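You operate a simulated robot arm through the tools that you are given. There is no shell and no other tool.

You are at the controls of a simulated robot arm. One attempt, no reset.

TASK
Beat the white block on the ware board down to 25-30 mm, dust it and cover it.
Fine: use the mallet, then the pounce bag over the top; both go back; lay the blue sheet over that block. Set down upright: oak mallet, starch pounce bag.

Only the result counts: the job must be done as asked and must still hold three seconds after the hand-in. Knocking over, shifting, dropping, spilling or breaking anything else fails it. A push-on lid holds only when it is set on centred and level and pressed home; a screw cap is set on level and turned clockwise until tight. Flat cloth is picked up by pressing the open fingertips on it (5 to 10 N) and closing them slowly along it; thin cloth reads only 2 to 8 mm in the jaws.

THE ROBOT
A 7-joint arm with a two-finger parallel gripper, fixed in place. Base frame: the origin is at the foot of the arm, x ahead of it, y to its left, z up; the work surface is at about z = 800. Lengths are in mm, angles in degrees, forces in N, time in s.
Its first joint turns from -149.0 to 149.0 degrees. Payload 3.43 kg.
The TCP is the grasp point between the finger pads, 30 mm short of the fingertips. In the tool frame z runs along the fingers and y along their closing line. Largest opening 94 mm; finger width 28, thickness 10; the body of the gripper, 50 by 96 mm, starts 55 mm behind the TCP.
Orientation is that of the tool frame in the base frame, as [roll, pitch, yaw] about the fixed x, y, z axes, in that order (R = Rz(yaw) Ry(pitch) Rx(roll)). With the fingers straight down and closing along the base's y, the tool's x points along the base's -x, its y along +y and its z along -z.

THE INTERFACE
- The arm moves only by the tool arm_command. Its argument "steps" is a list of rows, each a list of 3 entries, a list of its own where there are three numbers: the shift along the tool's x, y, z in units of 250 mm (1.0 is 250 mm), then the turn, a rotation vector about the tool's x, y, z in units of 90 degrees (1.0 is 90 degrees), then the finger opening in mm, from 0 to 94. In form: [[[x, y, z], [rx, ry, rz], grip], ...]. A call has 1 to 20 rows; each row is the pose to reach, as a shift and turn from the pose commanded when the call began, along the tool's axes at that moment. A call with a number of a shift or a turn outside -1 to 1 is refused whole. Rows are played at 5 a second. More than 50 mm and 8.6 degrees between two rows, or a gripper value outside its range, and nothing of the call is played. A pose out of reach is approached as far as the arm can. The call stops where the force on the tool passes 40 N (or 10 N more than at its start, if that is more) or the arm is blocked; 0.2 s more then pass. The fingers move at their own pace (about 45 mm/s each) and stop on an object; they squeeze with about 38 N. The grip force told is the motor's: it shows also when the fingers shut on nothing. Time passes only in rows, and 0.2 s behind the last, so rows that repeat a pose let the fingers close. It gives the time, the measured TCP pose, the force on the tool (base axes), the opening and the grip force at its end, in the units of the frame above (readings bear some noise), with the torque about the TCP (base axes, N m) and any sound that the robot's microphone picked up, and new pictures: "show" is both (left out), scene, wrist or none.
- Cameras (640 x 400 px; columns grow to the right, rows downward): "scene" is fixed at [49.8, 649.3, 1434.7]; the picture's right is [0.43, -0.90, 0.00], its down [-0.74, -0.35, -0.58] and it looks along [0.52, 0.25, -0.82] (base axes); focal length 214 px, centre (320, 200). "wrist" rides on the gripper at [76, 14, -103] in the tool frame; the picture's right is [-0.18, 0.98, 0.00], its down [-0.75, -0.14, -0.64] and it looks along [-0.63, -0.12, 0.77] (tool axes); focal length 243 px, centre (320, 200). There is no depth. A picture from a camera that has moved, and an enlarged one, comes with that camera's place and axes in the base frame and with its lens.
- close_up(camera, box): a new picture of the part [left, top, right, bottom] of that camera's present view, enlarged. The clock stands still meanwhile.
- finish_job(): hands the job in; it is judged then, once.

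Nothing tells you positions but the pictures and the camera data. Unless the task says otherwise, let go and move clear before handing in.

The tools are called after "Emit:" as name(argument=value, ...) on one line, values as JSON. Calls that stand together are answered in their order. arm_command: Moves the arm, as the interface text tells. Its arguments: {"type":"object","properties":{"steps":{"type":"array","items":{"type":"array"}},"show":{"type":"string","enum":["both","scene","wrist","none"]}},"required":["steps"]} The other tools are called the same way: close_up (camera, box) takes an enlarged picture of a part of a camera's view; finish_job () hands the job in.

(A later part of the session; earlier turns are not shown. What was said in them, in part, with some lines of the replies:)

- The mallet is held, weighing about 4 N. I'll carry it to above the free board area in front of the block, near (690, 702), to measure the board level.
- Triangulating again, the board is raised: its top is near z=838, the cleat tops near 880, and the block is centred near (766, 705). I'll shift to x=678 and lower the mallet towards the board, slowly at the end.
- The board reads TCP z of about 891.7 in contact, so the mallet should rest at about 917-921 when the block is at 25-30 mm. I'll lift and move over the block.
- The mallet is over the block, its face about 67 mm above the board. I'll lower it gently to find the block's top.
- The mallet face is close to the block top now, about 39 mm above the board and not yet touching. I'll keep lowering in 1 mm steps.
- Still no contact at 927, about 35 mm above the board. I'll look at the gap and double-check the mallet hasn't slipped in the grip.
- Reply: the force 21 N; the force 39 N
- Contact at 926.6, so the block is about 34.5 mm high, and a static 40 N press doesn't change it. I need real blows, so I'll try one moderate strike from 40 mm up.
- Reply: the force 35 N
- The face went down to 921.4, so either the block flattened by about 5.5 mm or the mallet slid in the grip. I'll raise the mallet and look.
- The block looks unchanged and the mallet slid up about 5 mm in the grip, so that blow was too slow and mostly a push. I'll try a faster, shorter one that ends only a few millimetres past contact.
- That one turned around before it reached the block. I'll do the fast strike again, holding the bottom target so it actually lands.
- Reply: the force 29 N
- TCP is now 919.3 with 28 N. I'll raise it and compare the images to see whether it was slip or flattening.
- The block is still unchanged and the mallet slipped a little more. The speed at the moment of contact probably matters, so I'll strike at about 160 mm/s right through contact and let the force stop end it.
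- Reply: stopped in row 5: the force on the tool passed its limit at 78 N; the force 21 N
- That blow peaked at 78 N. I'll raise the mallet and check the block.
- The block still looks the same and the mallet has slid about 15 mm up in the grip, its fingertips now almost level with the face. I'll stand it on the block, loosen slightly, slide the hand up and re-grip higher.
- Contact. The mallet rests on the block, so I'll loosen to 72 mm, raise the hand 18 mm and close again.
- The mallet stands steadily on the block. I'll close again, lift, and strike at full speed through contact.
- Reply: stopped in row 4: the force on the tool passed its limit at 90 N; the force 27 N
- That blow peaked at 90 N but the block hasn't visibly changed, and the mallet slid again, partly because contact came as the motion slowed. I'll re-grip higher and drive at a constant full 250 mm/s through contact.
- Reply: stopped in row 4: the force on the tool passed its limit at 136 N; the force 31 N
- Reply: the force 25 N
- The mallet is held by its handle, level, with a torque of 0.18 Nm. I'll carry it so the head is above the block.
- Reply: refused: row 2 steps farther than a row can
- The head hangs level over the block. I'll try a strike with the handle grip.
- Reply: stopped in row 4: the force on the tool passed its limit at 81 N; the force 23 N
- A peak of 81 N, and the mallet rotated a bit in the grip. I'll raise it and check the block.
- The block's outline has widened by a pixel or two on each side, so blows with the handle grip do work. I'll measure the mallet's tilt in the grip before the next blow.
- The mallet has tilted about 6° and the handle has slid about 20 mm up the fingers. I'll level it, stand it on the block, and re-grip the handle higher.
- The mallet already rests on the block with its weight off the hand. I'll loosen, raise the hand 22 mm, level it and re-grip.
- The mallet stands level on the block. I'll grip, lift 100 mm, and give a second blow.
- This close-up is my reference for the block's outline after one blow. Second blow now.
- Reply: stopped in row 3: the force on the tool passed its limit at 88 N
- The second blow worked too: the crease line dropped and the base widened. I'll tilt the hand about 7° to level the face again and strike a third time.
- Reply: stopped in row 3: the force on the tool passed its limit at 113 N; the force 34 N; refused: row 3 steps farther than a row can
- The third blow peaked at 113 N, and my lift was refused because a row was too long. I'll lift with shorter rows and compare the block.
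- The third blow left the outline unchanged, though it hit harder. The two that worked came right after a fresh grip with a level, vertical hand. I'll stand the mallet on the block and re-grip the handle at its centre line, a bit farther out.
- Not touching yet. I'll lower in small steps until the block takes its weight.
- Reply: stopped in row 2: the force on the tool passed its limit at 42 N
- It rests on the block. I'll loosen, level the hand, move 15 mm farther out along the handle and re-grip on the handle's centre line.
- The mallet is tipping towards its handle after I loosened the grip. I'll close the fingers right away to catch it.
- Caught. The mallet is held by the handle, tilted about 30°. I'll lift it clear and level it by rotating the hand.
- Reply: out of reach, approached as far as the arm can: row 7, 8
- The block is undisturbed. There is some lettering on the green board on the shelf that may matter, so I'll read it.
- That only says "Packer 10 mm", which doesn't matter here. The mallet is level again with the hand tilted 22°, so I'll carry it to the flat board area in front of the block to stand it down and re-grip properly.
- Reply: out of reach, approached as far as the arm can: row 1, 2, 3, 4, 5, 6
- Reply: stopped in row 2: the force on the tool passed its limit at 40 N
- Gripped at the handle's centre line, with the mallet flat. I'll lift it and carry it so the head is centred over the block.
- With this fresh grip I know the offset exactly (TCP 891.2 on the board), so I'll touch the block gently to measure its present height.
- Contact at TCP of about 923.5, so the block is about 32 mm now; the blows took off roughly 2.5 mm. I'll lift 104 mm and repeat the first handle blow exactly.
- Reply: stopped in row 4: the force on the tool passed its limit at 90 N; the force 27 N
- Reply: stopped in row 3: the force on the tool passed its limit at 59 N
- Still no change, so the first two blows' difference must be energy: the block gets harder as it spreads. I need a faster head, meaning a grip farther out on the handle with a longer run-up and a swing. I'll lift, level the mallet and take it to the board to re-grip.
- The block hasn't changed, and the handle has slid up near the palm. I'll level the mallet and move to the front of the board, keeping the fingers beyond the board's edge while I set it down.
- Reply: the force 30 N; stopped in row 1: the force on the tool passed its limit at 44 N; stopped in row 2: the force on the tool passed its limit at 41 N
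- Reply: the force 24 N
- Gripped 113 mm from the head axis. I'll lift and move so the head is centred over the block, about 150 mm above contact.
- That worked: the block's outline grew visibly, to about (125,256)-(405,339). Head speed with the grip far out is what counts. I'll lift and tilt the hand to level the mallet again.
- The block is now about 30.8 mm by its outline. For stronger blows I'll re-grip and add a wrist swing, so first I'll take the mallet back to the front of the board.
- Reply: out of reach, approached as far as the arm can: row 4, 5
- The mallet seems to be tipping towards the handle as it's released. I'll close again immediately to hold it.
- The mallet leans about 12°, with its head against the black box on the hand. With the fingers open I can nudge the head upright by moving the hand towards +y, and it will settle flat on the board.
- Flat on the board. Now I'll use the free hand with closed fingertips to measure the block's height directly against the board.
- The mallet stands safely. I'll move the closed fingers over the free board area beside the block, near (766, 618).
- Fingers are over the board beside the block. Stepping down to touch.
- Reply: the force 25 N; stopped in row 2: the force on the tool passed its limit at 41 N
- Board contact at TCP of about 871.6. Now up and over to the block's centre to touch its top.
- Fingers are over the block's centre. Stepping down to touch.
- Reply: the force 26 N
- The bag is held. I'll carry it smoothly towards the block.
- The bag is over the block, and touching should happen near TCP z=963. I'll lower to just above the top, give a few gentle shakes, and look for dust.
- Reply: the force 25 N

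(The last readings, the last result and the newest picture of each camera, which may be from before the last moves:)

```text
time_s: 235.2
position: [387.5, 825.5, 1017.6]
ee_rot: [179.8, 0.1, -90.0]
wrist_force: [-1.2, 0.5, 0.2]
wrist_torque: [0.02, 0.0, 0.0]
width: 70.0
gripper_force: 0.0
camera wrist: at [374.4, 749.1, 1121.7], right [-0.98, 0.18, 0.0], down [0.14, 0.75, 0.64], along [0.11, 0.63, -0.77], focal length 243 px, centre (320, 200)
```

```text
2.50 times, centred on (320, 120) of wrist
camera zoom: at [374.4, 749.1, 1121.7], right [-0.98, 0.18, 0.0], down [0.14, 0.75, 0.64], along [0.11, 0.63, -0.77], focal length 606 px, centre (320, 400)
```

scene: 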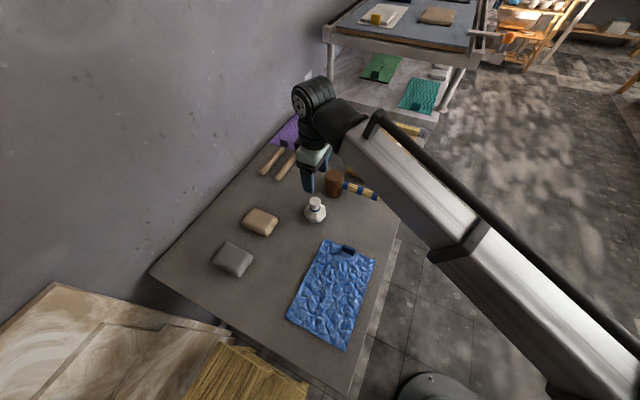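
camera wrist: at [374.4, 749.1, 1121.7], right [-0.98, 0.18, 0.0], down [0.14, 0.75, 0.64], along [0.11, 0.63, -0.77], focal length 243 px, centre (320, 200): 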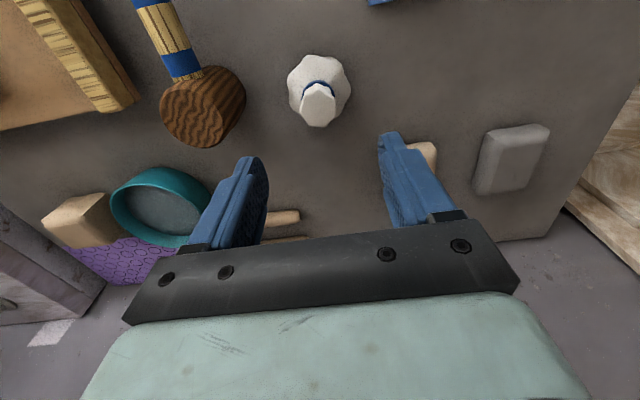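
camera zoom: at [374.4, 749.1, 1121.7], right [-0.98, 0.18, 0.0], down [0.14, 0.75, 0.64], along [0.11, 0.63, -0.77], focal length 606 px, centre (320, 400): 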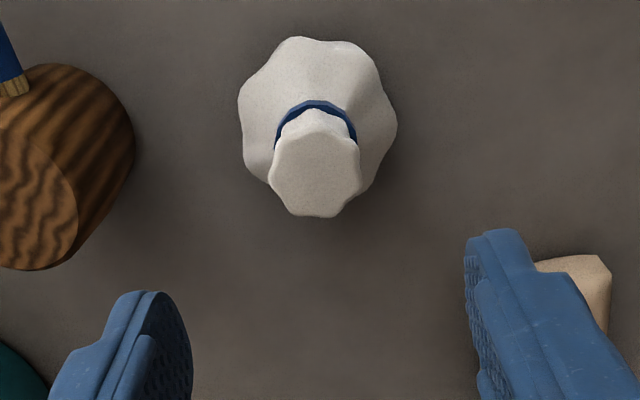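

The bag stands upright at home. Next is the blue sheet; I'll study its tab.

Emit:
close_up(camera="scene", box=[320, 230, 385, 280])

Emit:
close_up(camera="scene", box=[280, 230, 390, 355])

Emit:
close_up(camera="scene", box=[265, 105, 345, 165])

```text
8.00 times, centred on (352, 255) of scene
camera zoom: at [49.8, 649.3, 1434.7], right [0.43, -0.9, 0.0], down [-0.74, -0.35, -0.58], along [0.52, 0.25, -0.82], focal length 1716 px, centre (60, -240)
```

zoom: 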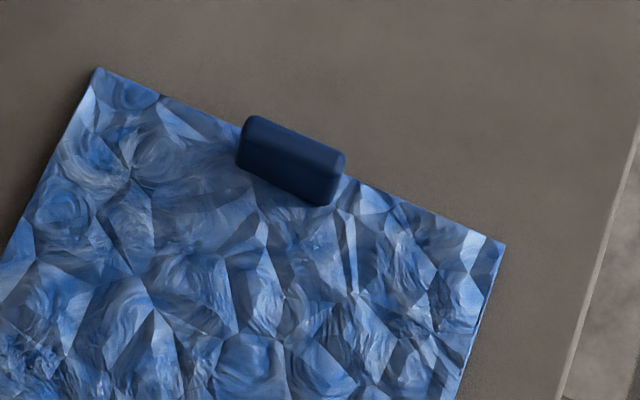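

```text
3.20 times, centred on (335, 292) of scene
camera zoom: at [49.8, 649.3, 1434.7], right [0.43, -0.9, 0.0], down [-0.74, -0.35, -0.58], along [0.52, 0.25, -0.82], focal length 686 px, centre (272, -96)
```

zoom: 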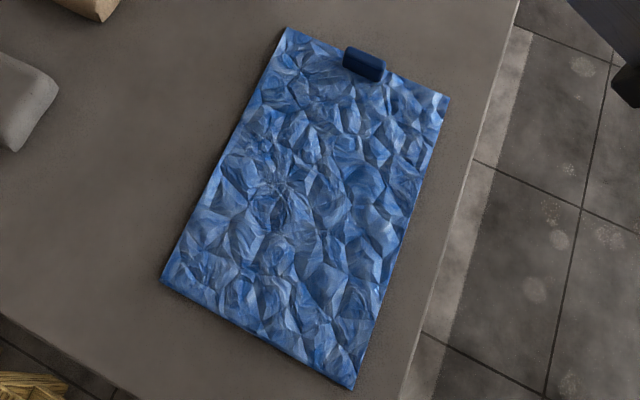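

```text
6.67 times, centred on (305, 135) of scene
camera zoom: at [49.8, 649.3, 1434.7], right [0.43, -0.9, 0.0], down [-0.74, -0.35, -0.58], along [0.52, 0.25, -0.82], focal length 1430 px, centre (420, 633)
```

zoom: 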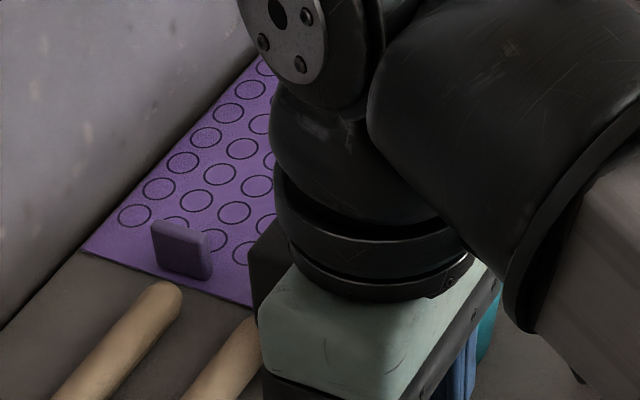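

The tab is a small upright block, about 35 mm along y and 12 mm thick, at (315, 680). Before picking the sheet I'll find out how far the arm reaches high above the far side of the block.

Emit:
arm_command(steps=[[[0.01, -0.1, -0.05], [0, 0, 0], 70], [[0.02, -0.26, -0.12], [0, 0, 0], 70], [[0.03, -0.42, -0.2], [0, 0, 0], 70], [[0.04, -0.58, -0.28], [0, 0, 0], 70], [[0.05, -0.74, -0.3], [0, 0, 0], 70], [[0.06, -0.9, -0.3], [0, 0, 0], 70], [[0.06, -0.96, -0.3], [0, 0, 0], 70], [[0.06, -0.96, -0.3], [0, 0, 0], 70]], show="none")

Emit:
arm_command(steps=[[[0.01, -0.12, 0], [0, 0, 0], 70], [[0.03, -0.28, 0], [0, 0, 0], 70], [[0.05, -0.44, 0], [0, 0, 0], 70], [[0.07, -0.554, 0], [0, 0, 0], 70], [[0.07, -0.554, 0], [0, 0, 0], 70], [[0.07, -0.554, 0], [0, 0, 0], 70]])

```text
time_s: 237.0
position: [627.9, 808.8, 1090.9]
ee_rot: [179.8, 0.0, -89.9]
wrist_force: [0.4, -0.4, -0.1]
wrist_torque: [0.01, 0.03, 0.0]
width: 70.0
gripper_force: 0.2
```

```text
time_s: 238.4
position: [768.0, 791.6, 1090.2]
ee_rot: [179.8, 0.0, -90.1]
wrist_force: [-1.0, 0.7, 0.0]
wrist_torque: [0.01, -0.02, -0.01]
width: 70.1
gripper_force: 0.1
camera wrist: at [754.7, 716.2, 1193.1], right [-0.98, 0.18, 0.0], down [0.14, 0.75, 0.64], along [0.11, 0.63, -0.77], focal length 243 px, centre (320, 200)
```

scene: 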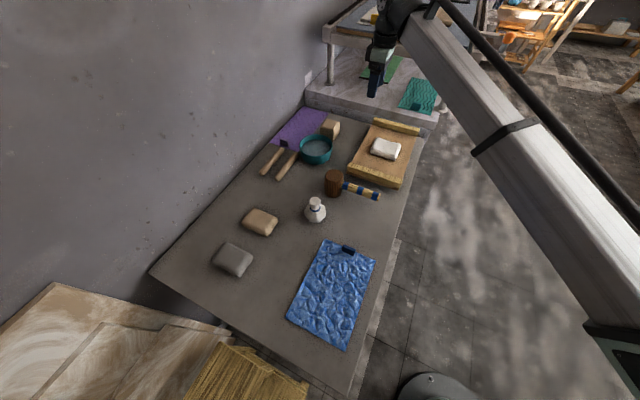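
wrist: 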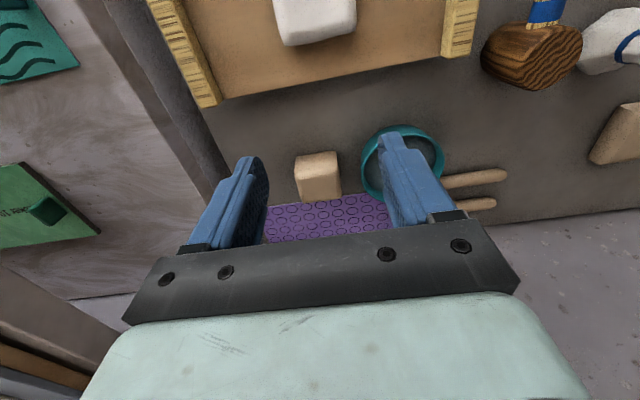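

That reaches fine, at radius 1103. I'll test the far side of the block near (885, 705) too, since the sheet could then be laid in its own direction.

Emit:
arm_command(steps=[[[0.07, -0.1, 0.06], [0, 0, 0], 50], [[0.15, -0.2, 0.13], [0, 0, 0], 40], [[0.23, -0.31, 0.22], [0, 0, 0], 40], [[0.3, -0.41, 0.3], [0, 0, 0], 40], [[0.346, -0.468, 0.36], [0, 0, 0], 40], [[0.346, -0.468, 0.36], [0, 0, 0], 40], [[0.346, -0.468, 0.36], [0, 0, 0], 40]], show="none")

Emit:
arm_command(steps=[[[0, 0, 0.1], [0, 0, 0], 40], [[0, 0, 0.22], [0, 0, 0], 40], [[0, 0, 0.34], [0, 0, 0], 40], [[0, 0, 0.34], [0, 0, 0], 40], [[0, 0, 0.34], [0, 0, 0], 40]])

Emit:
close_up(camera="scene", box=[350, 75, 450, 185])

```text
time_s: 240.0
position: [883.9, 706.1, 1000.0]
ee_rot: [179.9, 0.0, -90.0]
wrist_force: [0.5, -0.4, 0.0]
wrist_torque: [-0.02, -0.02, 0.01]
width: 39.8
gripper_force: 0.1
```

```text
time_s: 241.2
position: [884.9, 707.5, 916.1]
ee_rot: [179.8, 0.1, -90.0]
wrist_force: [0.1, 0.3, 0.0]
wrist_torque: [0.01, -0.03, -0.01]
width: 40.2
gripper_force: 0.1
camera wrist: at [871.5, 630.9, 1019.3], right [-0.98, 0.18, 0.0], down [0.14, 0.75, 0.64], along [0.11, 0.63, -0.77], focal length 243 px, centre (320, 200)
```

scene: 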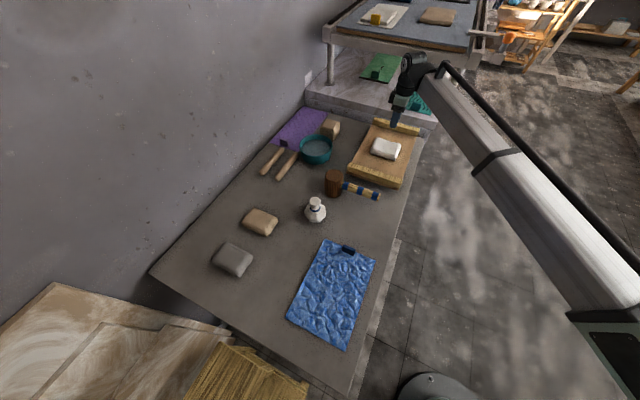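
wrist: 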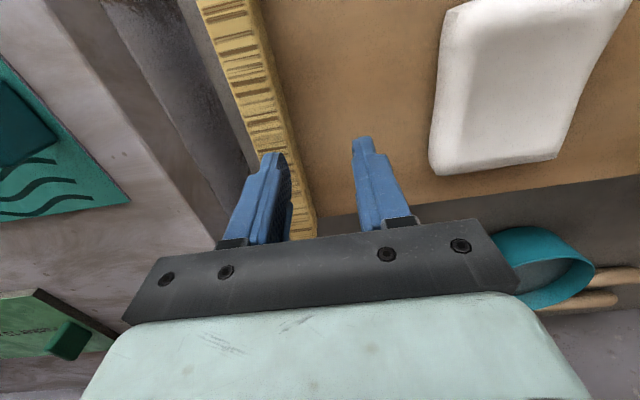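

```text
3.64 times, centred on (400, 130) of scene
camera zoom: at [49.8, 649.3, 1434.7], right [0.43, -0.9, 0.0], down [-0.74, -0.35, -0.58], along [0.52, 0.25, -0.82], focal length 780 px, centre (29, 454)
```

zoom: 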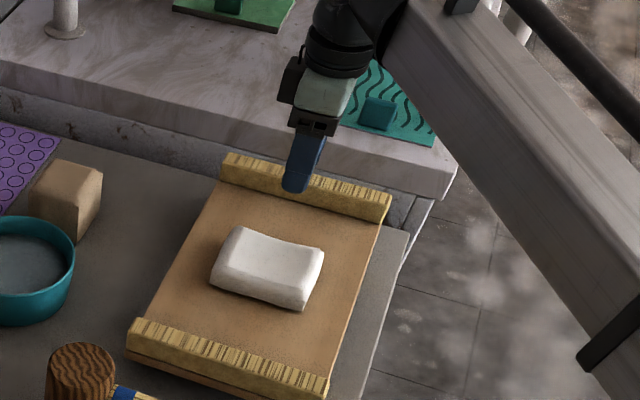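

The arm reaches there too, so the sheet can be laid along x with its tab ending at the far side, between the cleats. Now back to the sheet to hover over its tab.

Emit:
arm_command(steps=[[[0, 0.03, -0.15], [0, 0, 0], 60], [[0, 0.12, -0.3], [0, 0, 0], 60], [[0, 0.28, -0.4], [0, 0, 0], 60], [[0, 0.46, -0.4], [0, 0, 0], 60], [[0.01, 0.65, -0.4], [0, 0, 0], 60], [[0.02, 0.84, -0.4], [0, 0, 0], 60], [[0.03, 0.99, -0.4], [0, 0, 0], 60]], show="none")

Emit:
arm_command(steps=[[[0.01, 0.19, 0], [0, 0, 0], 60], [[0.02, 0.38, 0], [0, 0, 0], 60], [[0.03, 0.57, 0], [0, 0, 0], 60], [[0.05, 0.76, 0], [0, 0, 0], 60], [[0.07, 0.94, 0], [0, 0, 0], 60], [[0.08, 0.99, 0], [0, 0, 0], 60]], show="none")

Emit:
arm_command(steps=[[[0, 0.15, 0.05], [0, 0, 0], 50], [[0, 0.26, 0.15], [0, 0, 0], 50], [[0, 0.29, 0.3], [0, 0, 0], 50], [[0, 0.29, 0.4], [0, 0, 0], 50], [[0, 0.29, 0.4], [0, 0, 0], 50], [[0, 0.29, 0.4], [0, 0, 0], 50]])

Emit:
close_up(camera="wrist", box=[200, 40, 440, 240])

```text
time_s: 242.8
position: [636.6, 696.7, 1013.9]
ee_rot: [179.7, 0.1, -90.0]
wrist_force: [0.3, 0.5, 0.0]
wrist_torque: [0.02, 0.02, -0.02]
width: 60.0
gripper_force: 0.0
```

```text
time_s: 244.2
position: [391.6, 678.9, 1016.6]
ee_rot: [179.7, 0.0, -90.0]
wrist_force: [0.1, 0.1, 0.4]
wrist_torque: [0.02, 0.01, 0.02]
width: 60.1
gripper_force: 0.0
```

```text
time_s: 245.6
position: [321.7, 678.3, 916.3]
ee_rot: [179.8, 0.0, -90.0]
wrist_force: [0.3, 0.2, 0.1]
wrist_torque: [0.01, -0.01, -0.01]
width: 50.2
gripper_force: 0.1
camera wrist: at [307.1, 603.2, 1020.0], right [-0.98, 0.18, 0.0], down [0.14, 0.75, 0.64], along [0.11, 0.63, -0.77], focal length 243 px, centre (320, 200)
```

scene: 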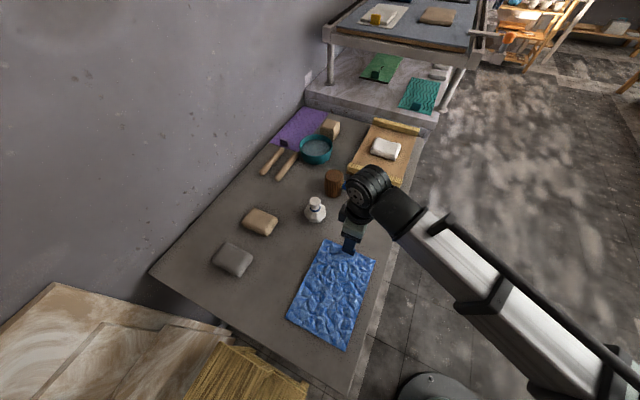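
wrist: 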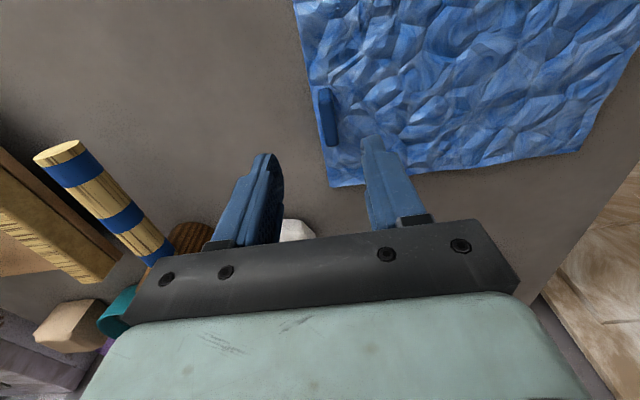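

```text
2.00 times, centred on (320, 140) of wrist
camera zoom: at [307.1, 603.2, 1020.0], right [-0.98, 0.18, 0.0], down [0.14, 0.75, 0.64], along [0.11, 0.63, -0.77], focal length 485 px, centre (320, 320)
```

zoom: 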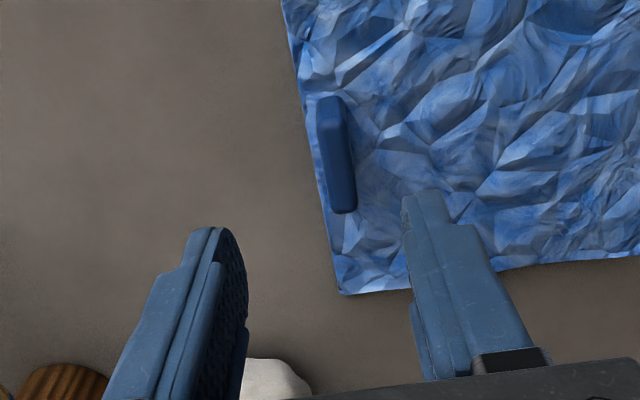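

Refined position: the tab is at (311.5, 680), about 9 mm thick and standing up to z≈835. Descending over it and gripping across its thickness.

Emit:
arm_command(steps=[[[-0.007, 0.041, 0.08], [0, 0, 0], 46], [[-0.007, 0.041, 0.18], [0, 0, 0], 40], [[-0.007, 0.041, 0.27], [0, 0, 0], 40], [[-0.007, 0.041, 0.301], [0, 0, 0], 40], [[-0.007, 0.041, 0.301], [0, 0, 0], 40]])

Emit:
close_up(camera="wrist", box=[200, 60, 440, 260])

Emit:
close_up(camera="scene", box=[310, 210, 400, 290])

```text
time_s: 246.8
position: [307.5, 680.9, 841.3]
ee_rot: [179.9, -0.1, -89.9]
wrist_force: [0.0, -0.7, -0.6]
wrist_torque: [0.03, -0.01, 0.0]
width: 39.9
gripper_force: 0.2
camera wrist: at [293.3, 605.1, 944.7], right [-0.98, 0.18, 0.0], down [0.14, 0.75, 0.64], along [0.11, 0.63, -0.77], focal length 243 px, centre (320, 200)
```

scene: 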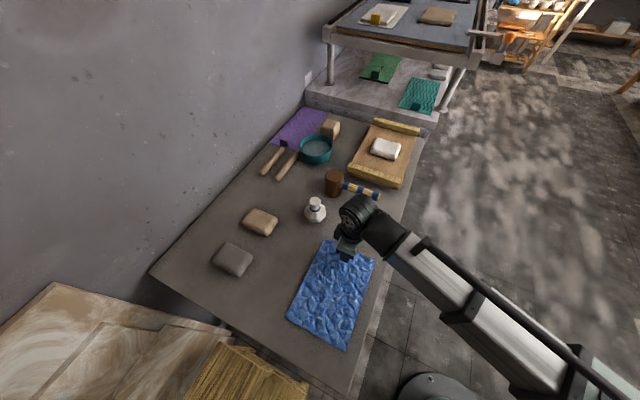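
wrist: 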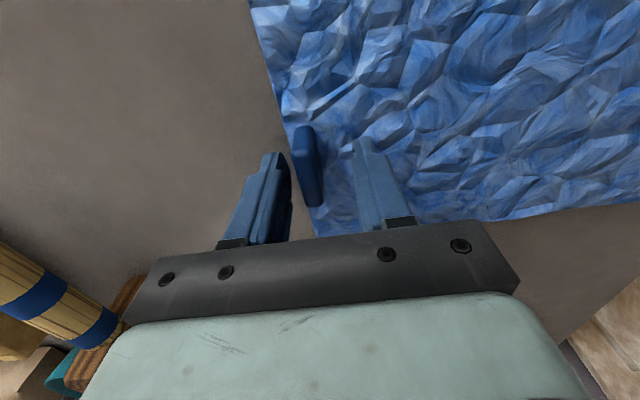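

```text
2.00 times, centred on (320, 160) of wrist
camera zoom: at [293.3, 605.1, 944.7], right [-0.98, 0.18, 0.0], down [0.14, 0.75, 0.64], along [0.11, 0.63, -0.77], focal length 485 px, centre (320, 280)
```

zoom: 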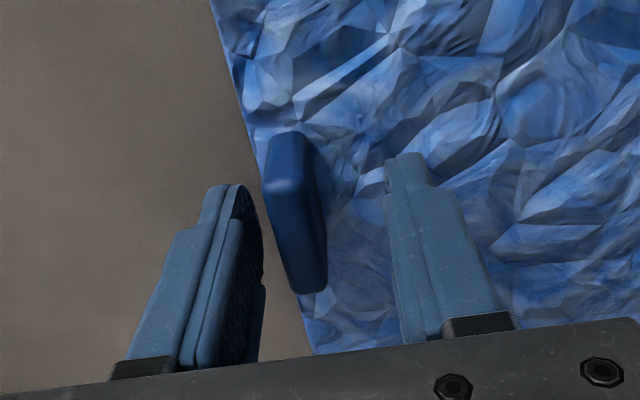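

```text
5.00 times, centred on (355, 250) of scene
camera zoom: at [49.8, 649.3, 1434.7], right [0.43, -0.9, 0.0], down [-0.74, -0.35, -0.58], along [0.52, 0.25, -0.82], focal length 1072 px, centre (145, -50)
```

zoom: 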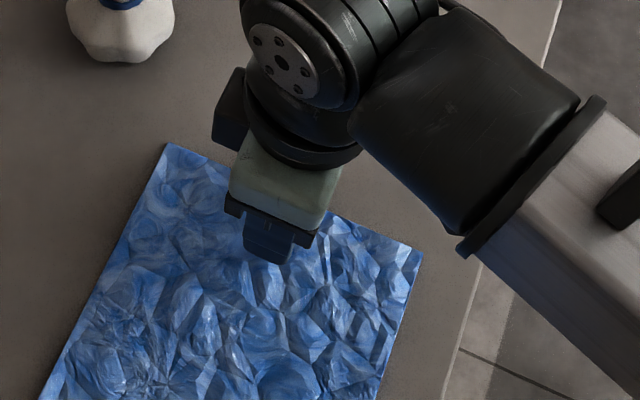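

The tab is about 3 mm off centre between the fingers. I'll shift, then close slowly and lift a little.

Emit:
arm_command(steps=[[[0, -0.012, 0], [0, 0, 0], 40], [[0, -0.012, 0], [0, 0, 0], 30], [[0, -0.012, 0], [0, 0, 0], 22], [[0, -0.012, 0], [0, 0, 0], 14], [[0, -0.012, 0], [0, 0, 0], 6], [[0, -0.012, 0], [0, 0, 0], 2], [[0, -0.012, 0], [0, 0, 0], 0], [[0, -0.012, 0], [0, 0, 0], 0]], show="wrist")

Emit:
close_up(camera="wrist", box=[200, 60, 440, 260])

```text
time_s: 248.6
position: [308.0, 681.1, 842.3]
ee_rot: [179.8, 0.0, -89.9]
wrist_force: [0.7, 0.3, 4.9]
wrist_torque: [0.03, -0.1, -0.02]
width: 10.5
gripper_force: 38.2
camera wrist: at [296.0, 604.7, 944.8], right [-0.98, 0.18, 0.0], down [0.14, 0.75, 0.64], along [0.11, 0.63, -0.77], focal length 243 px, centre (320, 200)
```

wrist: 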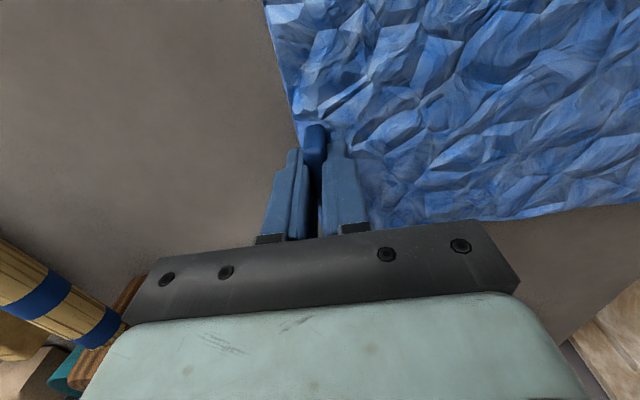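

```text
2.00 times, centred on (320, 160) of wrist
camera zoom: at [296.0, 604.7, 944.8], right [-0.98, 0.18, 0.0], down [0.14, 0.75, 0.64], along [0.11, 0.63, -0.77], focal length 485 px, centre (320, 280)
```

zoom: 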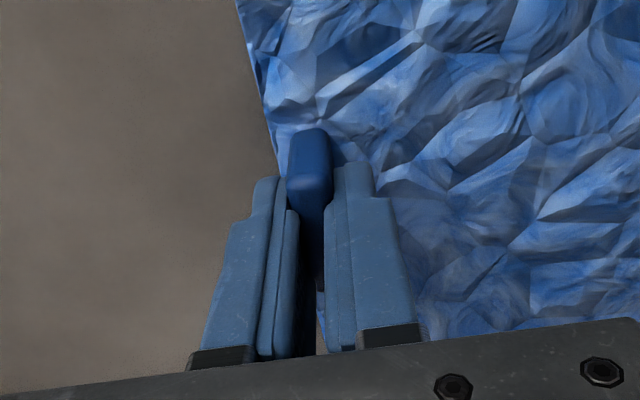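

The tab is held at 10.5 mm. Lifting the sheet slowly.

Emit:
arm_command(steps=[[[0, 0, -0.04], [0, 0, 0], 0], [[0, 0, -0.12], [0, 0, 0], 0], [[0, 0, -0.22], [0, 0, 0], 0], [[0, 0, -0.32], [0, 0, 0], 0], [[0, 0, -0.42], [0, 0, 0], 0], [[0, 0, -0.52], [0, 0, 0], 0], [[0, 0, -0.62], [0, 0, 0], 0], [[0, 0, -0.72], [0, 0, 0], 0], [[0, 0, -0.82], [0, 0, 0], 0], [[0, 0, -0.9], [0, 0, 0], 0], [[0, 0, -0.9], [0, 0, 0], 0]])

Emit:
close_up(camera="scene", box=[240, 120, 420, 360])

```text
time_s: 251.0
position: [310.0, 679.8, 1066.3]
ee_rot: [179.8, -0.1, -90.0]
wrist_force: [0.2, 0.1, -0.5]
wrist_torque: [-0.01, -0.02, 0.01]
width: 10.6
gripper_force: 38.6
camera wrist: at [297.1, 603.4, 1169.5], right [-0.98, 0.18, 0.0], down [0.14, 0.75, 0.64], along [0.11, 0.63, -0.77], focal length 243 px, centre (320, 200)
```

scene: 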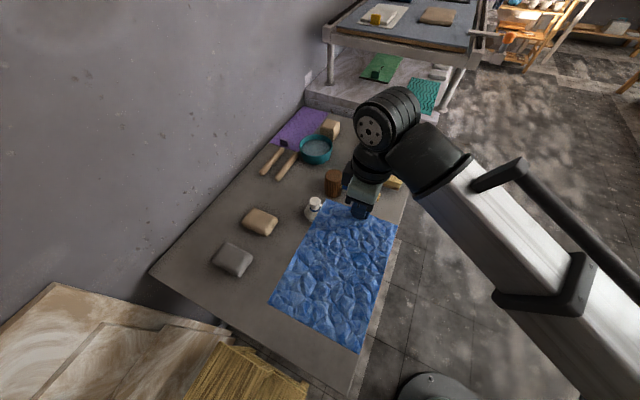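
wrist: 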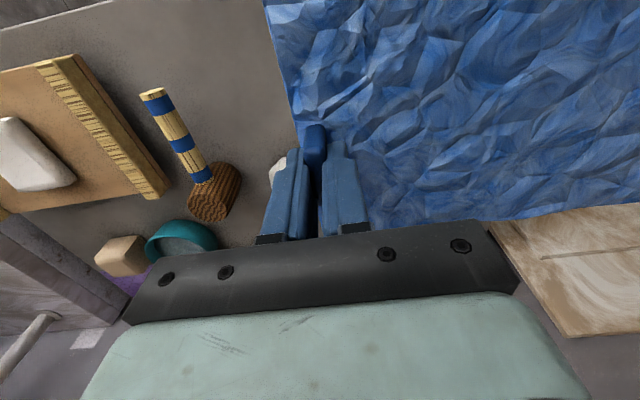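

```text
1.67 times, centred on (330, 240) of scene
camera zoom: at [49.8, 649.3, 1434.7], right [0.43, -0.9, 0.0], down [-0.74, -0.35, -0.58], along [0.52, 0.25, -0.82], focal length 358 px, centre (303, 133)
```

zoom: 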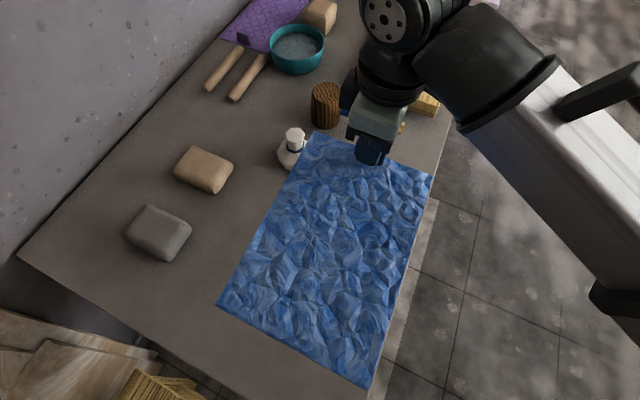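

The sheet stays flat like a stiff panel while held by its tab. So I'll carry it level until its middle is over the block, with the tab ending near x=872. Moving across high up.

Emit:
arm_command(steps=[[[-0.003, -0.08, 0], [0, 0, 0], 0], [[-0.008, -0.22, 0], [0, 0, 0], 0], [[-0.014, -0.38, 0], [0, 0, 0], 0], [[-0.02, -0.54, 0], [0, 0, 0], 0], [[-0.026, -0.7, 0], [0, 0, 0], 0], [[-0.032, -0.86, 0], [0, 0, 0], 0], [[-0.036, -0.97, 0], [0, 0, 0], 0], [[-0.036, -0.99, 0], [0, 0, 0], 0]], show="none")

Emit:
arm_command(steps=[[[-0.006, -0.12, 0], [0, 0, 0], 0], [[-0.012, -0.28, 0], [0, 0, 0], 0], [[-0.02, -0.44, 0], [0, 0, 0], 0], [[-0.028, -0.6, 0], [0, 0, 0], 0], [[-0.036, -0.76, 0], [0, 0, 0], 0], [[-0.044, -0.92, 0], [0, 0, 0], 0], [[-0.046, -0.99, 0], [0, 0, 0], 0], [[-0.046, -0.99, 0], [0, 0, 0], 0]])

Emit:
close_up(camera="scene", box=[300, 60, 450, 220])

```text
time_s: 252.8
position: [555.7, 687.7, 1067.4]
ee_rot: [179.8, 0.0, -89.9]
wrist_force: [0.8, -0.2, 0.4]
wrist_torque: [-0.02, -0.07, -0.02]
width: 10.4
gripper_force: 37.9
```

```text
time_s: 254.6
position: [805.1, 700.9, 1065.3]
ee_rot: [179.9, -0.1, -90.0]
wrist_force: [-0.1, 0.3, 0.1]
wrist_torque: [0.02, -0.06, 0.0]
width: 10.6
gripper_force: 37.8
camera wrist: at [792.5, 626.0, 1169.8], right [-0.98, 0.18, 0.0], down [0.14, 0.75, 0.64], along [0.11, 0.63, -0.77], focal length 243 px, centre (320, 200)
```

scene: 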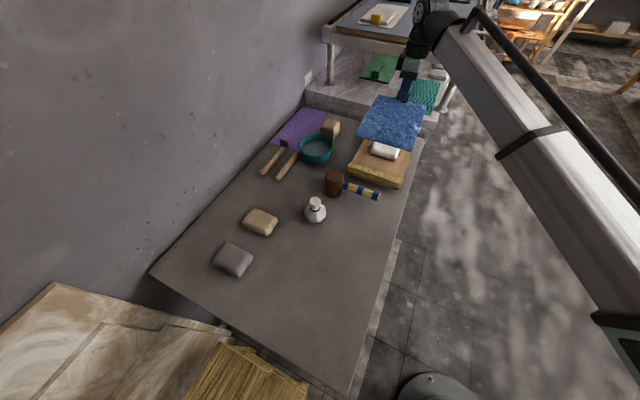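
wrist: 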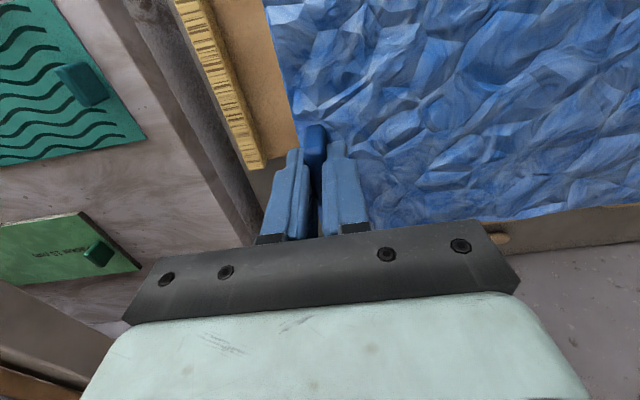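

```text
2.50 times, centred on (375, 140) of scene
camera zoom: at [49.8, 649.3, 1434.7], right [0.43, -0.9, 0.0], down [-0.74, -0.35, -0.58], along [0.52, 0.25, -0.82], focal length 536 px, centre (182, 350)
```

zoom: 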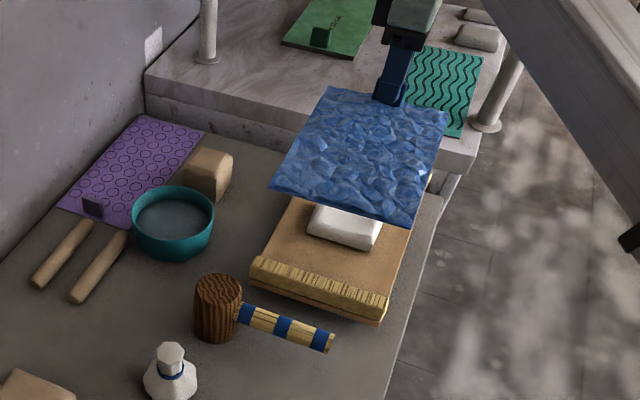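

The sheet spans about 248 x 166 mm, with its centre 113 mm from the hand. I'll move so it is centred over the block and lower to just above it.

Emit:
arm_command(steps=[[[-0.002, -0.08, 0.02], [0, 0, 0], 0], [[-0.005, -0.18, 0.08], [0, 0, 0], 0], [[-0.008, -0.26, 0.2], [0, 0, 0], 0], [[-0.008, -0.272, 0.34], [0, 0, 0], 0], [[-0.008, -0.272, 0.46], [0, 0, 0], 0], [[-0.008, -0.272, 0.54], [0, 0, 0], 0], [[-0.008, -0.272, 0.54], [0, 0, 0], 0]])

Emit:
close_up(camera="scene", box=[330, 80, 450, 210])

```text
time_s: 256.2
position: [872.3, 703.0, 930.6]
ee_rot: [179.8, 0.0, -90.0]
wrist_force: [0.9, 0.4, 0.2]
wrist_torque: [0.04, -0.02, 0.0]
width: 10.6
gripper_force: 37.8
camera wrist: at [858.9, 628.3, 1033.3], right [-0.98, 0.18, 0.0], down [0.14, 0.75, 0.64], along [0.11, 0.63, -0.77], focal length 243 px, centre (320, 200)
```

scene: 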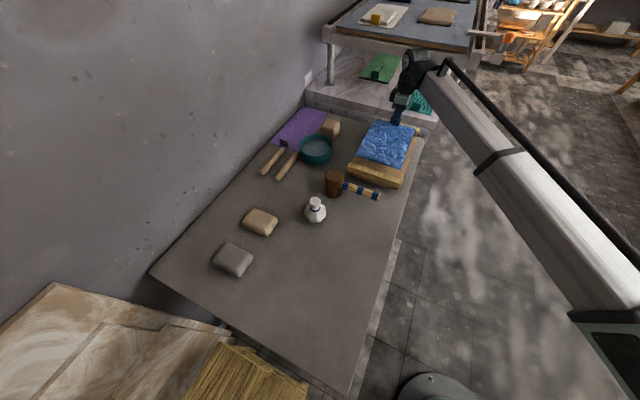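
wrist: 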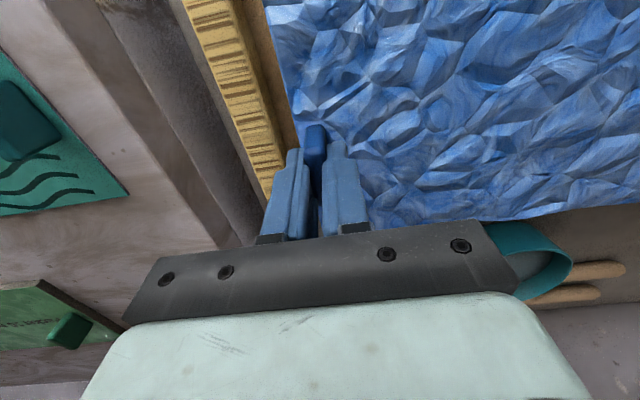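

```text
3.08 times, centred on (390, 145) of scene
camera zoom: at [49.8, 649.3, 1434.7], right [0.43, -0.9, 0.0], down [-0.74, -0.35, -0.58], along [0.52, 0.25, -0.82], focal length 660 px, centre (105, 369)
```

zoom: 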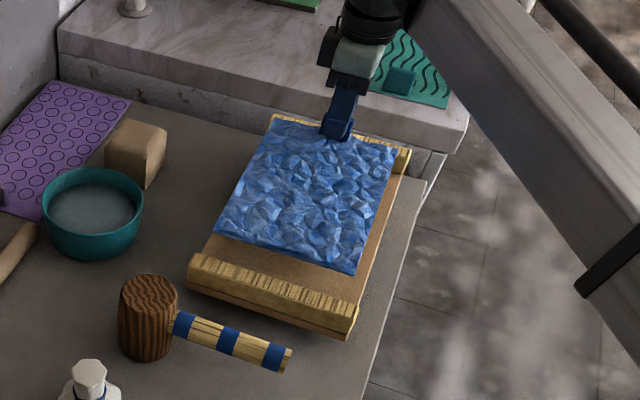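

It's aligned over the block. I'll nudge 6 mm in +x and 3 mm in +y to centre it better, then lower until it rests on the block.

Emit:
arm_command(steps=[[[-0.012, -0.024, 0], [0, 0, 0], 0], [[-0.012, -0.024, 0.03], [0, 0, 0], 0], [[-0.012, -0.024, 0.054], [0, 0, 0], 0], [[-0.012, -0.024, 0.054], [0, 0, 0], 0]], show="none")

Emit:
arm_command(steps=[[[0, 0, 0.006], [0, 0, 0], 0], [[0, 0, 0.006], [0, 0, 0], 0]], show="none")

Emit:
arm_command(steps=[[[0, 0, 0.006], [0, 0, 0], 0], [[0, 0, 0.006], [0, 0, 0], 0]], show="scene")

Emit:
close_up(camera="scene", box=[330, 80, 450, 210])

```text
time_s: 257.2
position: [878.8, 705.9, 916.4]
ee_rot: [179.8, 0.0, -90.0]
wrist_force: [-0.4, 0.3, 0.0]
wrist_torque: [0.05, -0.01, 0.0]
width: 10.5
gripper_force: 38.3
```

```text
time_s: 257.8
position: [879.5, 705.7, 916.1]
ee_rot: [179.7, 0.0, -90.0]
wrist_force: [0.8, 0.2, -0.5]
wrist_torque: [0.04, -0.07, -0.03]
width: 10.6
gripper_force: 37.7
```

```text
time_s: 258.4
position: [879.9, 705.2, 913.5]
ee_rot: [179.8, 0.0, -90.0]
wrist_force: [0.4, 0.6, -0.1]
wrist_torque: [0.0, -0.04, -0.02]
width: 10.5
gripper_force: 38.0
```

scene: 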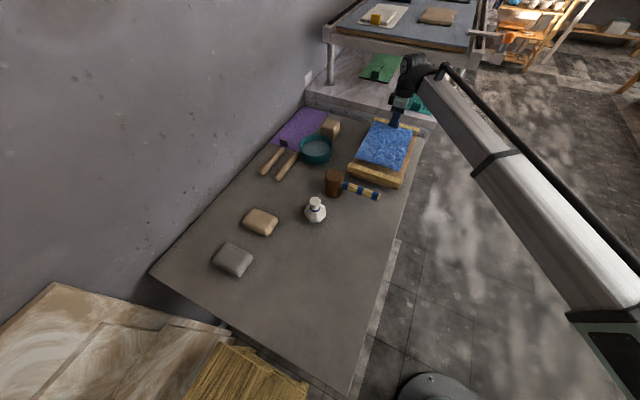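

```text
3.08 times, centred on (390, 145) of scene
camera zoom: at [49.8, 649.3, 1434.7], right [0.43, -0.9, 0.0], down [-0.74, -0.35, -0.58], along [0.52, 0.25, -0.82], focal length 660 px, centre (105, 369)
```

zoom: 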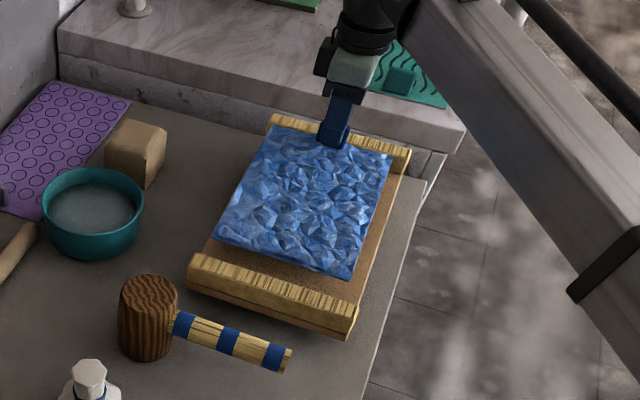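

Still about 2 mm above contact. Stepping down.

Emit:
arm_command(steps=[[[0, 0, 0.004], [0, 0, 0], 0], [[0, 0, 0.004], [0, 0, 0], 0]], show="none")

Emit:
arm_command(steps=[[[0, 0, 0.004], [0, 0, 0], 0], [[0, 0, 0.004], [0, 0, 0], 0]], show="none")

Emit:
arm_command(steps=[[[0, 0, 0.004], [0, 0, 0], 0], [[0, 0, 0.004], [0, 0, 0], 0]], show="none")

Emit:
arm_command(steps=[[[0, 0, 0.004], [0, 0, 0], 0], [[0, 0, 0.004], [0, 0, 0], 0]], show="none")

```text
time_s: 259.0
position: [878.9, 705.2, 912.3]
ee_rot: [179.9, 0.0, -89.9]
wrist_force: [0.1, -0.4, -0.2]
wrist_torque: [0.02, -0.03, -0.01]
width: 10.6
gripper_force: 38.1
```

```text
time_s: 259.6
position: [879.2, 706.7, 912.0]
ee_rot: [179.8, 0.0, -89.9]
wrist_force: [-0.6, -0.1, -0.3]
wrist_torque: [-0.01, -0.03, -0.02]
width: 10.5
gripper_force: 37.8
```

```text
time_s: 260.2
position: [879.6, 706.0, 910.3]
ee_rot: [179.8, 0.0, -90.0]
wrist_force: [-0.2, -0.2, -0.5]
wrist_torque: [-0.03, -0.03, -0.02]
width: 10.7
gripper_force: 37.3
```

```text
time_s: 260.8
position: [878.5, 706.8, 910.4]
ee_rot: [179.8, 0.0, -90.0]
wrist_force: [0.3, 0.3, 0.3]
wrist_torque: [0.0, -0.02, 0.0]
width: 10.5
gripper_force: 38.2
```

No contact felt yet. Continuing down in small steps.

Emit:
arm_command(steps=[[[0, 0, 0.004], [0, 0, 0], 0], [[0, 0, 0.004], [0, 0, 0], 0]], show="none")

Emit:
arm_command(steps=[[[0, 0, 0.004], [0, 0, 0], 0], [[0, 0, 0.004], [0, 0, 0], 0]], show="none")

Emit:
arm_command(steps=[[[0, 0, 0.004], [0, 0, 0], 0], [[0, 0, 0.004], [0, 0, 0], 0]], show="scene")

Emit:
close_up(camera="scene", box=[340, 95, 430, 195])

```text
time_s: 261.4
position: [877.9, 705.5, 909.2]
ee_rot: [179.8, 0.0, -90.0]
wrist_force: [2.0, 0.1, 7.0]
wrist_torque: [-0.02, 0.39, 0.03]
width: 10.9
gripper_force: 38.6
```

```text
time_s: 262.0
position: [878.4, 706.1, 909.4]
ee_rot: [179.8, 0.0, -90.0]
wrist_force: [1.7, -0.1, 10.8]
wrist_torque: [0.0, 0.62, 0.03]
width: 10.7
gripper_force: 37.8
```

```text
time_s: 262.6
position: [878.0, 706.4, 907.6]
ee_rot: [179.8, 0.0, -90.0]
wrist_force: [3.2, -0.1, 13.0]
wrist_torque: [-0.02, 0.87, -0.01]
width: 11.3
gripper_force: 38.2
```

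scene: 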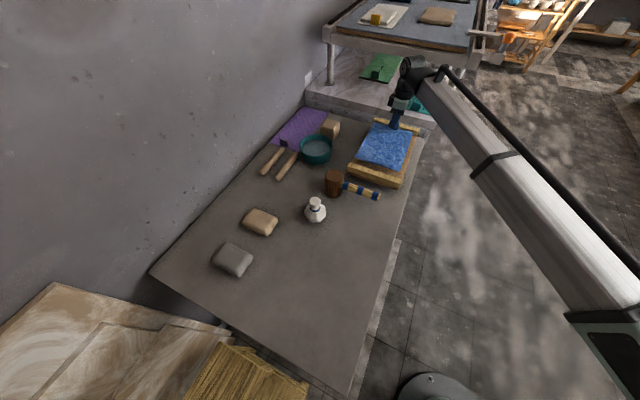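

```text
4.00 times, centred on (385, 145) of scene
camera zoom: at [49.8, 649.3, 1434.7], right [0.43, -0.9, 0.0], down [-0.74, -0.35, -0.58], along [0.52, 0.25, -0.82], focal length 858 px, centre (60, 420)
```

zoom: 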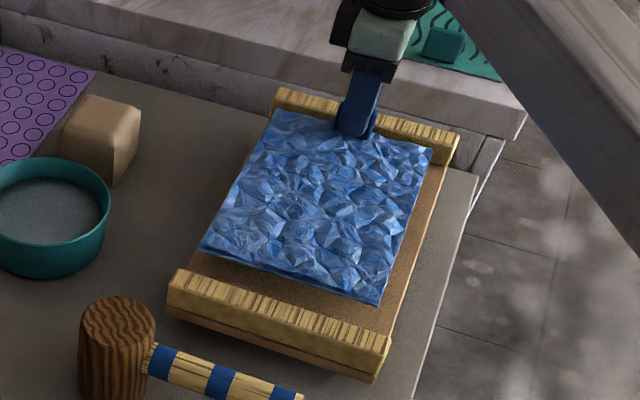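

It rests on the block with light pressure. I'll ease up 2 mm, then open the fingers slowly, only a little because of the far cleat.

Emit:
arm_command(steps=[[[0, 0, -0.009], [0, 0, 0], 0], [[0, 0, -0.009], [0, 0, 0], 0]], show="none")

Emit:
arm_command(steps=[[[0, 0, 0], [0, 0, 0], 12], [[0, 0, 0], [0, 0, 0], 14], [[0, 0, 0], [0, 0, 0], 17], [[0, 0, 0], [0, 0, 0], 20], [[0, 0, 0], [0, 0, 0], 20]])

Emit:
close_up(camera="scene", box=[340, 95, 430, 195])

Emit:
close_up(camera="wrist", box=[200, 60, 440, 260])

```text
time_s: 263.2
position: [877.6, 705.3, 909.6]
ee_rot: [179.7, 0.0, -89.9]
wrist_force: [-1.3, -0.1, 3.9]
wrist_torque: [0.04, 0.38, 0.0]
width: 10.5
gripper_force: 37.7
```

```text
time_s: 264.4
position: [878.3, 704.8, 908.6]
ee_rot: [179.7, 0.0, -90.0]
wrist_force: [0.0, -0.4, -1.1]
wrist_torque: [-0.02, -0.01, -0.01]
width: 19.9
gripper_force: 0.1
camera wrist: at [865.1, 630.1, 1012.0], right [-0.98, 0.18, 0.0], down [0.14, 0.75, 0.64], along [0.11, 0.63, -0.77], focal length 243 px, centre (320, 200)
```

scene: 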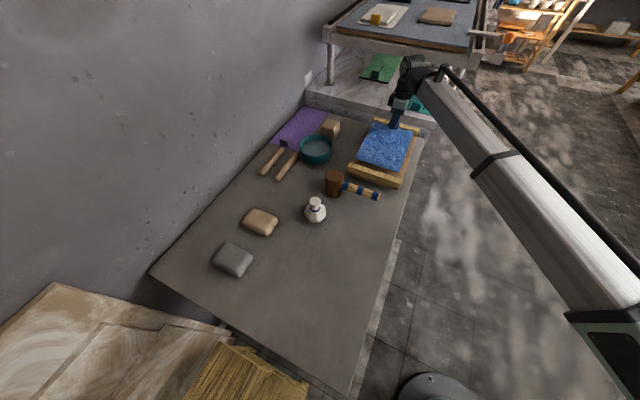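
wrist: 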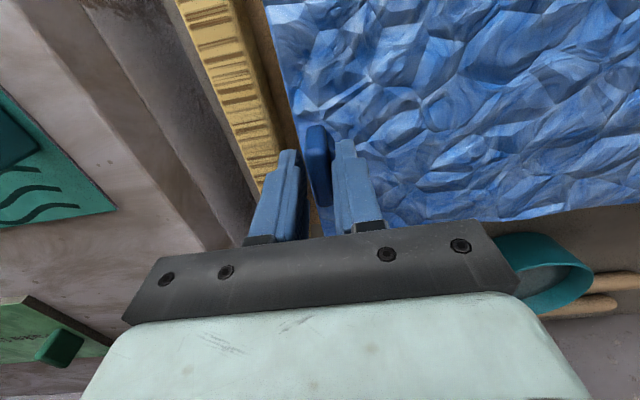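

```text
4.00 times, centred on (385, 145) of scene
camera zoom: at [49.8, 649.3, 1434.7], right [0.43, -0.9, 0.0], down [-0.74, -0.35, -0.58], along [0.52, 0.25, -0.82], focal length 858 px, centre (60, 420)
```

zoom: 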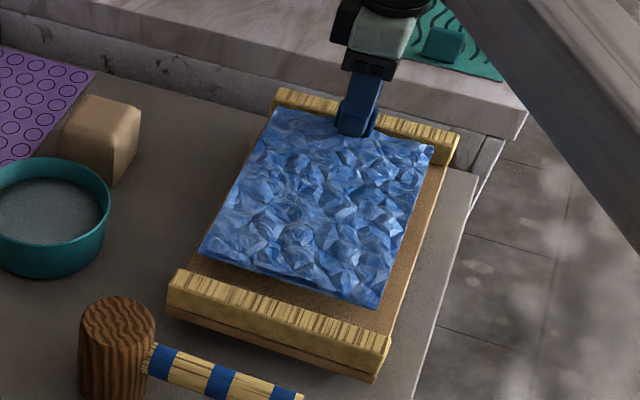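

```text
2.00 times, centred on (320, 160) of wrist
camera zoom: at [865.1, 630.1, 1012.0], right [-0.98, 0.18, 0.0], down [0.14, 0.75, 0.64], along [0.11, 0.63, -0.77], focal length 485 px, centre (320, 280)
```

zoom: 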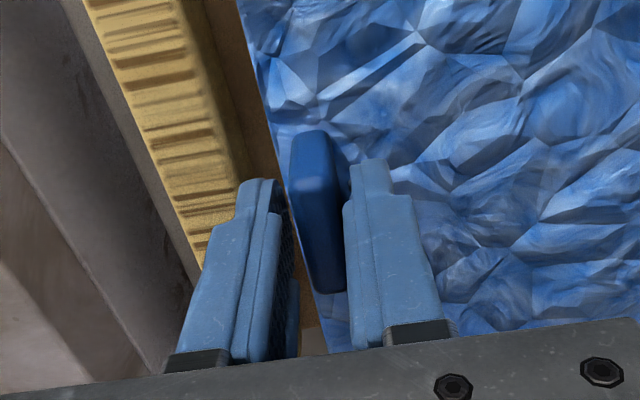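

Released; the sheet stays in place and the tab is free between the fingers. Rising straight up slowly.

Emit:
arm_command(steps=[[[0, 0.002, -0.02], [0, 0, 0], 20], [[0, 0.002, -0.06], [0, 0, 0], 20], [[0, 0.002, -0.12], [0, 0, 0], 20], [[0, 0.002, -0.22], [0, 0, 0], 20], [[0, 0.002, -0.38], [0, 0, 0], 30], [[0, 0.002, -0.56], [0, 0, 0], 40], [[0, 0.002, -0.7], [0, 0, 0], 40], [[0, 0.002, -0.7], [0, 0, 0], 40]])

Emit:
close_up(camera="scene", box=[340, 95, 430, 195])

Emit:
close_up(camera="wrist", box=[240, 0, 640, 240])

```text
time_s: 266.2
position: [878.8, 708.1, 1082.9]
ee_rot: [179.7, 0.0, -90.0]
wrist_force: [-0.7, 0.2, -0.2]
wrist_torque: [-0.02, 0.01, -0.02]
width: 40.0
gripper_force: 0.0
camera wrist: at [866.0, 631.7, 1186.0], right [-0.98, 0.18, 0.0], down [0.14, 0.75, 0.64], along [0.11, 0.63, -0.77], focal length 243 px, centre (320, 200)
```

scene: 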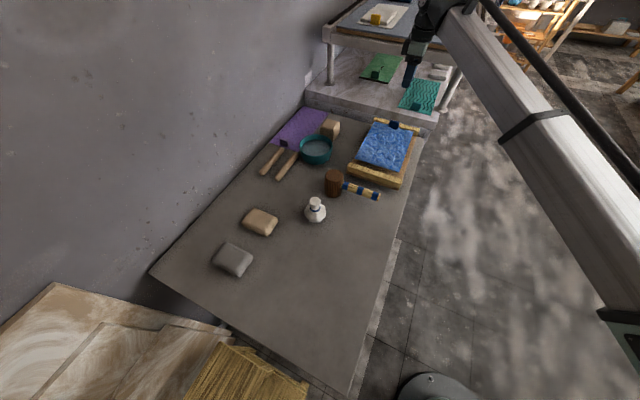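
wrist: 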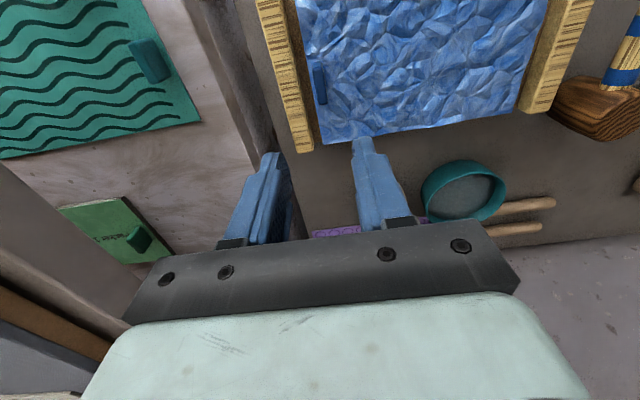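

```text
4.00 times, centred on (385, 145) of scene
camera zoom: at [49.8, 649.3, 1434.7], right [0.43, -0.9, 0.0], down [-0.74, -0.35, -0.58], along [0.52, 0.25, -0.82], focal length 858 px, centre (60, 420)
```

zoom: 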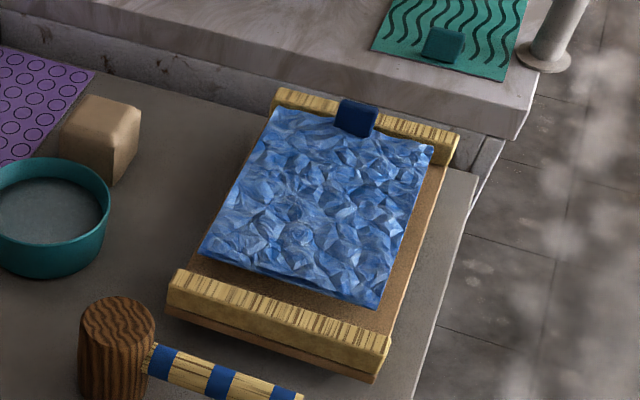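

```text
1.60 times, centred on (440, 120) of wrist
camera zoom: at [866.0, 631.7, 1186.0], right [-0.98, 0.18, 0.0], down [0.14, 0.75, 0.64], along [0.11, 0.63, -0.77], focal length 388 px, centre (128, 328)
```

zoom: 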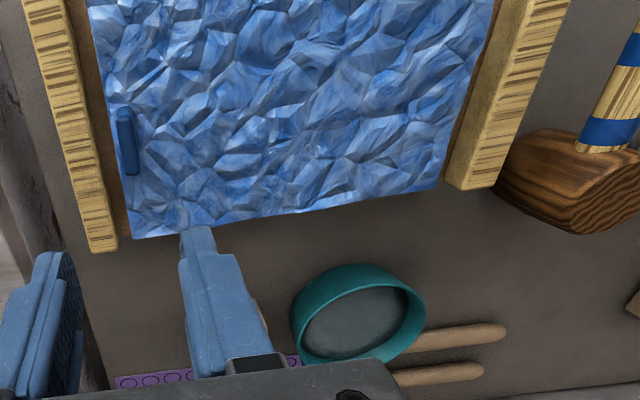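

The sheet lies flat over the block between the cleats. I'll take one last look at the tools and the rest of the table before handing in.

Emit:
close_up(camera="scene", box=[250, 95, 430, 235])

Emit:
close_up(camera="scene", box=[345, 100, 425, 190])

```text
2.86 times, centred on (340, 165) of scene
camera zoom: at [49.8, 649.3, 1434.7], right [0.43, -0.9, 0.0], down [-0.74, -0.35, -0.58], along [0.52, 0.25, -0.82], focal length 613 px, centre (263, 300)
```

zoom: 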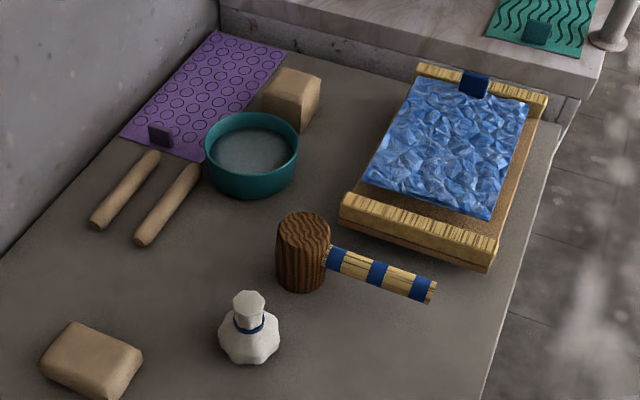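

```text
4.44 times, centred on (385, 145) of scene
camera zoom: at [49.8, 649.3, 1434.7], right [0.43, -0.9, 0.0], down [-0.74, -0.35, -0.58], along [0.52, 0.25, -0.82], focal length 953 px, centre (31, 444)
```

zoom: 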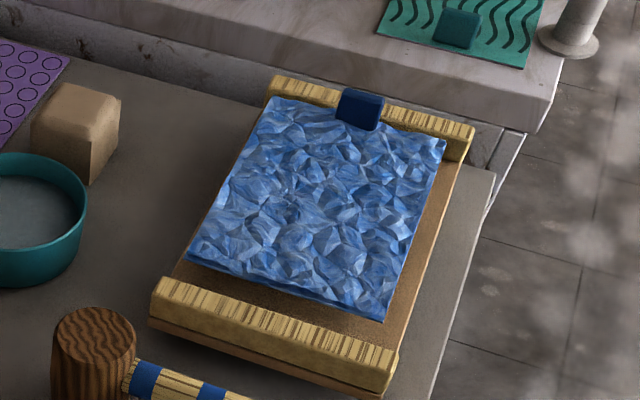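

The block measured about 26 mm and has been dusted. The mallet and pounce bag are back upright at their places, the blue sheet lies over the block, and nothing else appears disturbed. The hand is clear, so I'm handing the job in.

Emit:
finish_job()

```text
The job is handed in.
```

I've handed the job in. The block is beaten down, dusted and covered with the blue sheet, and I had no result back when I finished.

- **Block height:** touching it with the fingertips, I measured about 26 mm at two points on the top, inside the 25–30 mm range. The measuring error is under 1 mm.
- **Dusting:** I dabbed the pounce bag over the whole top three times. The block looked lighter each time, but I had no way to measure how much starch it took, so this is the part I'm least sure of.
- **Mallet and bag:** both are back upright, within a few millimetres of where they started.
- **Blue sheet:** it stays stiff rather than draping, so it rests flat on top of the block. It reaches past the block on every side and lies between the board's end strips.

Nothing else on the table looked moved in the last pictures. While re-gripping the mallet I stood it on the ware board, and for a while on the block itself. It tipped twice and I caught it both times.
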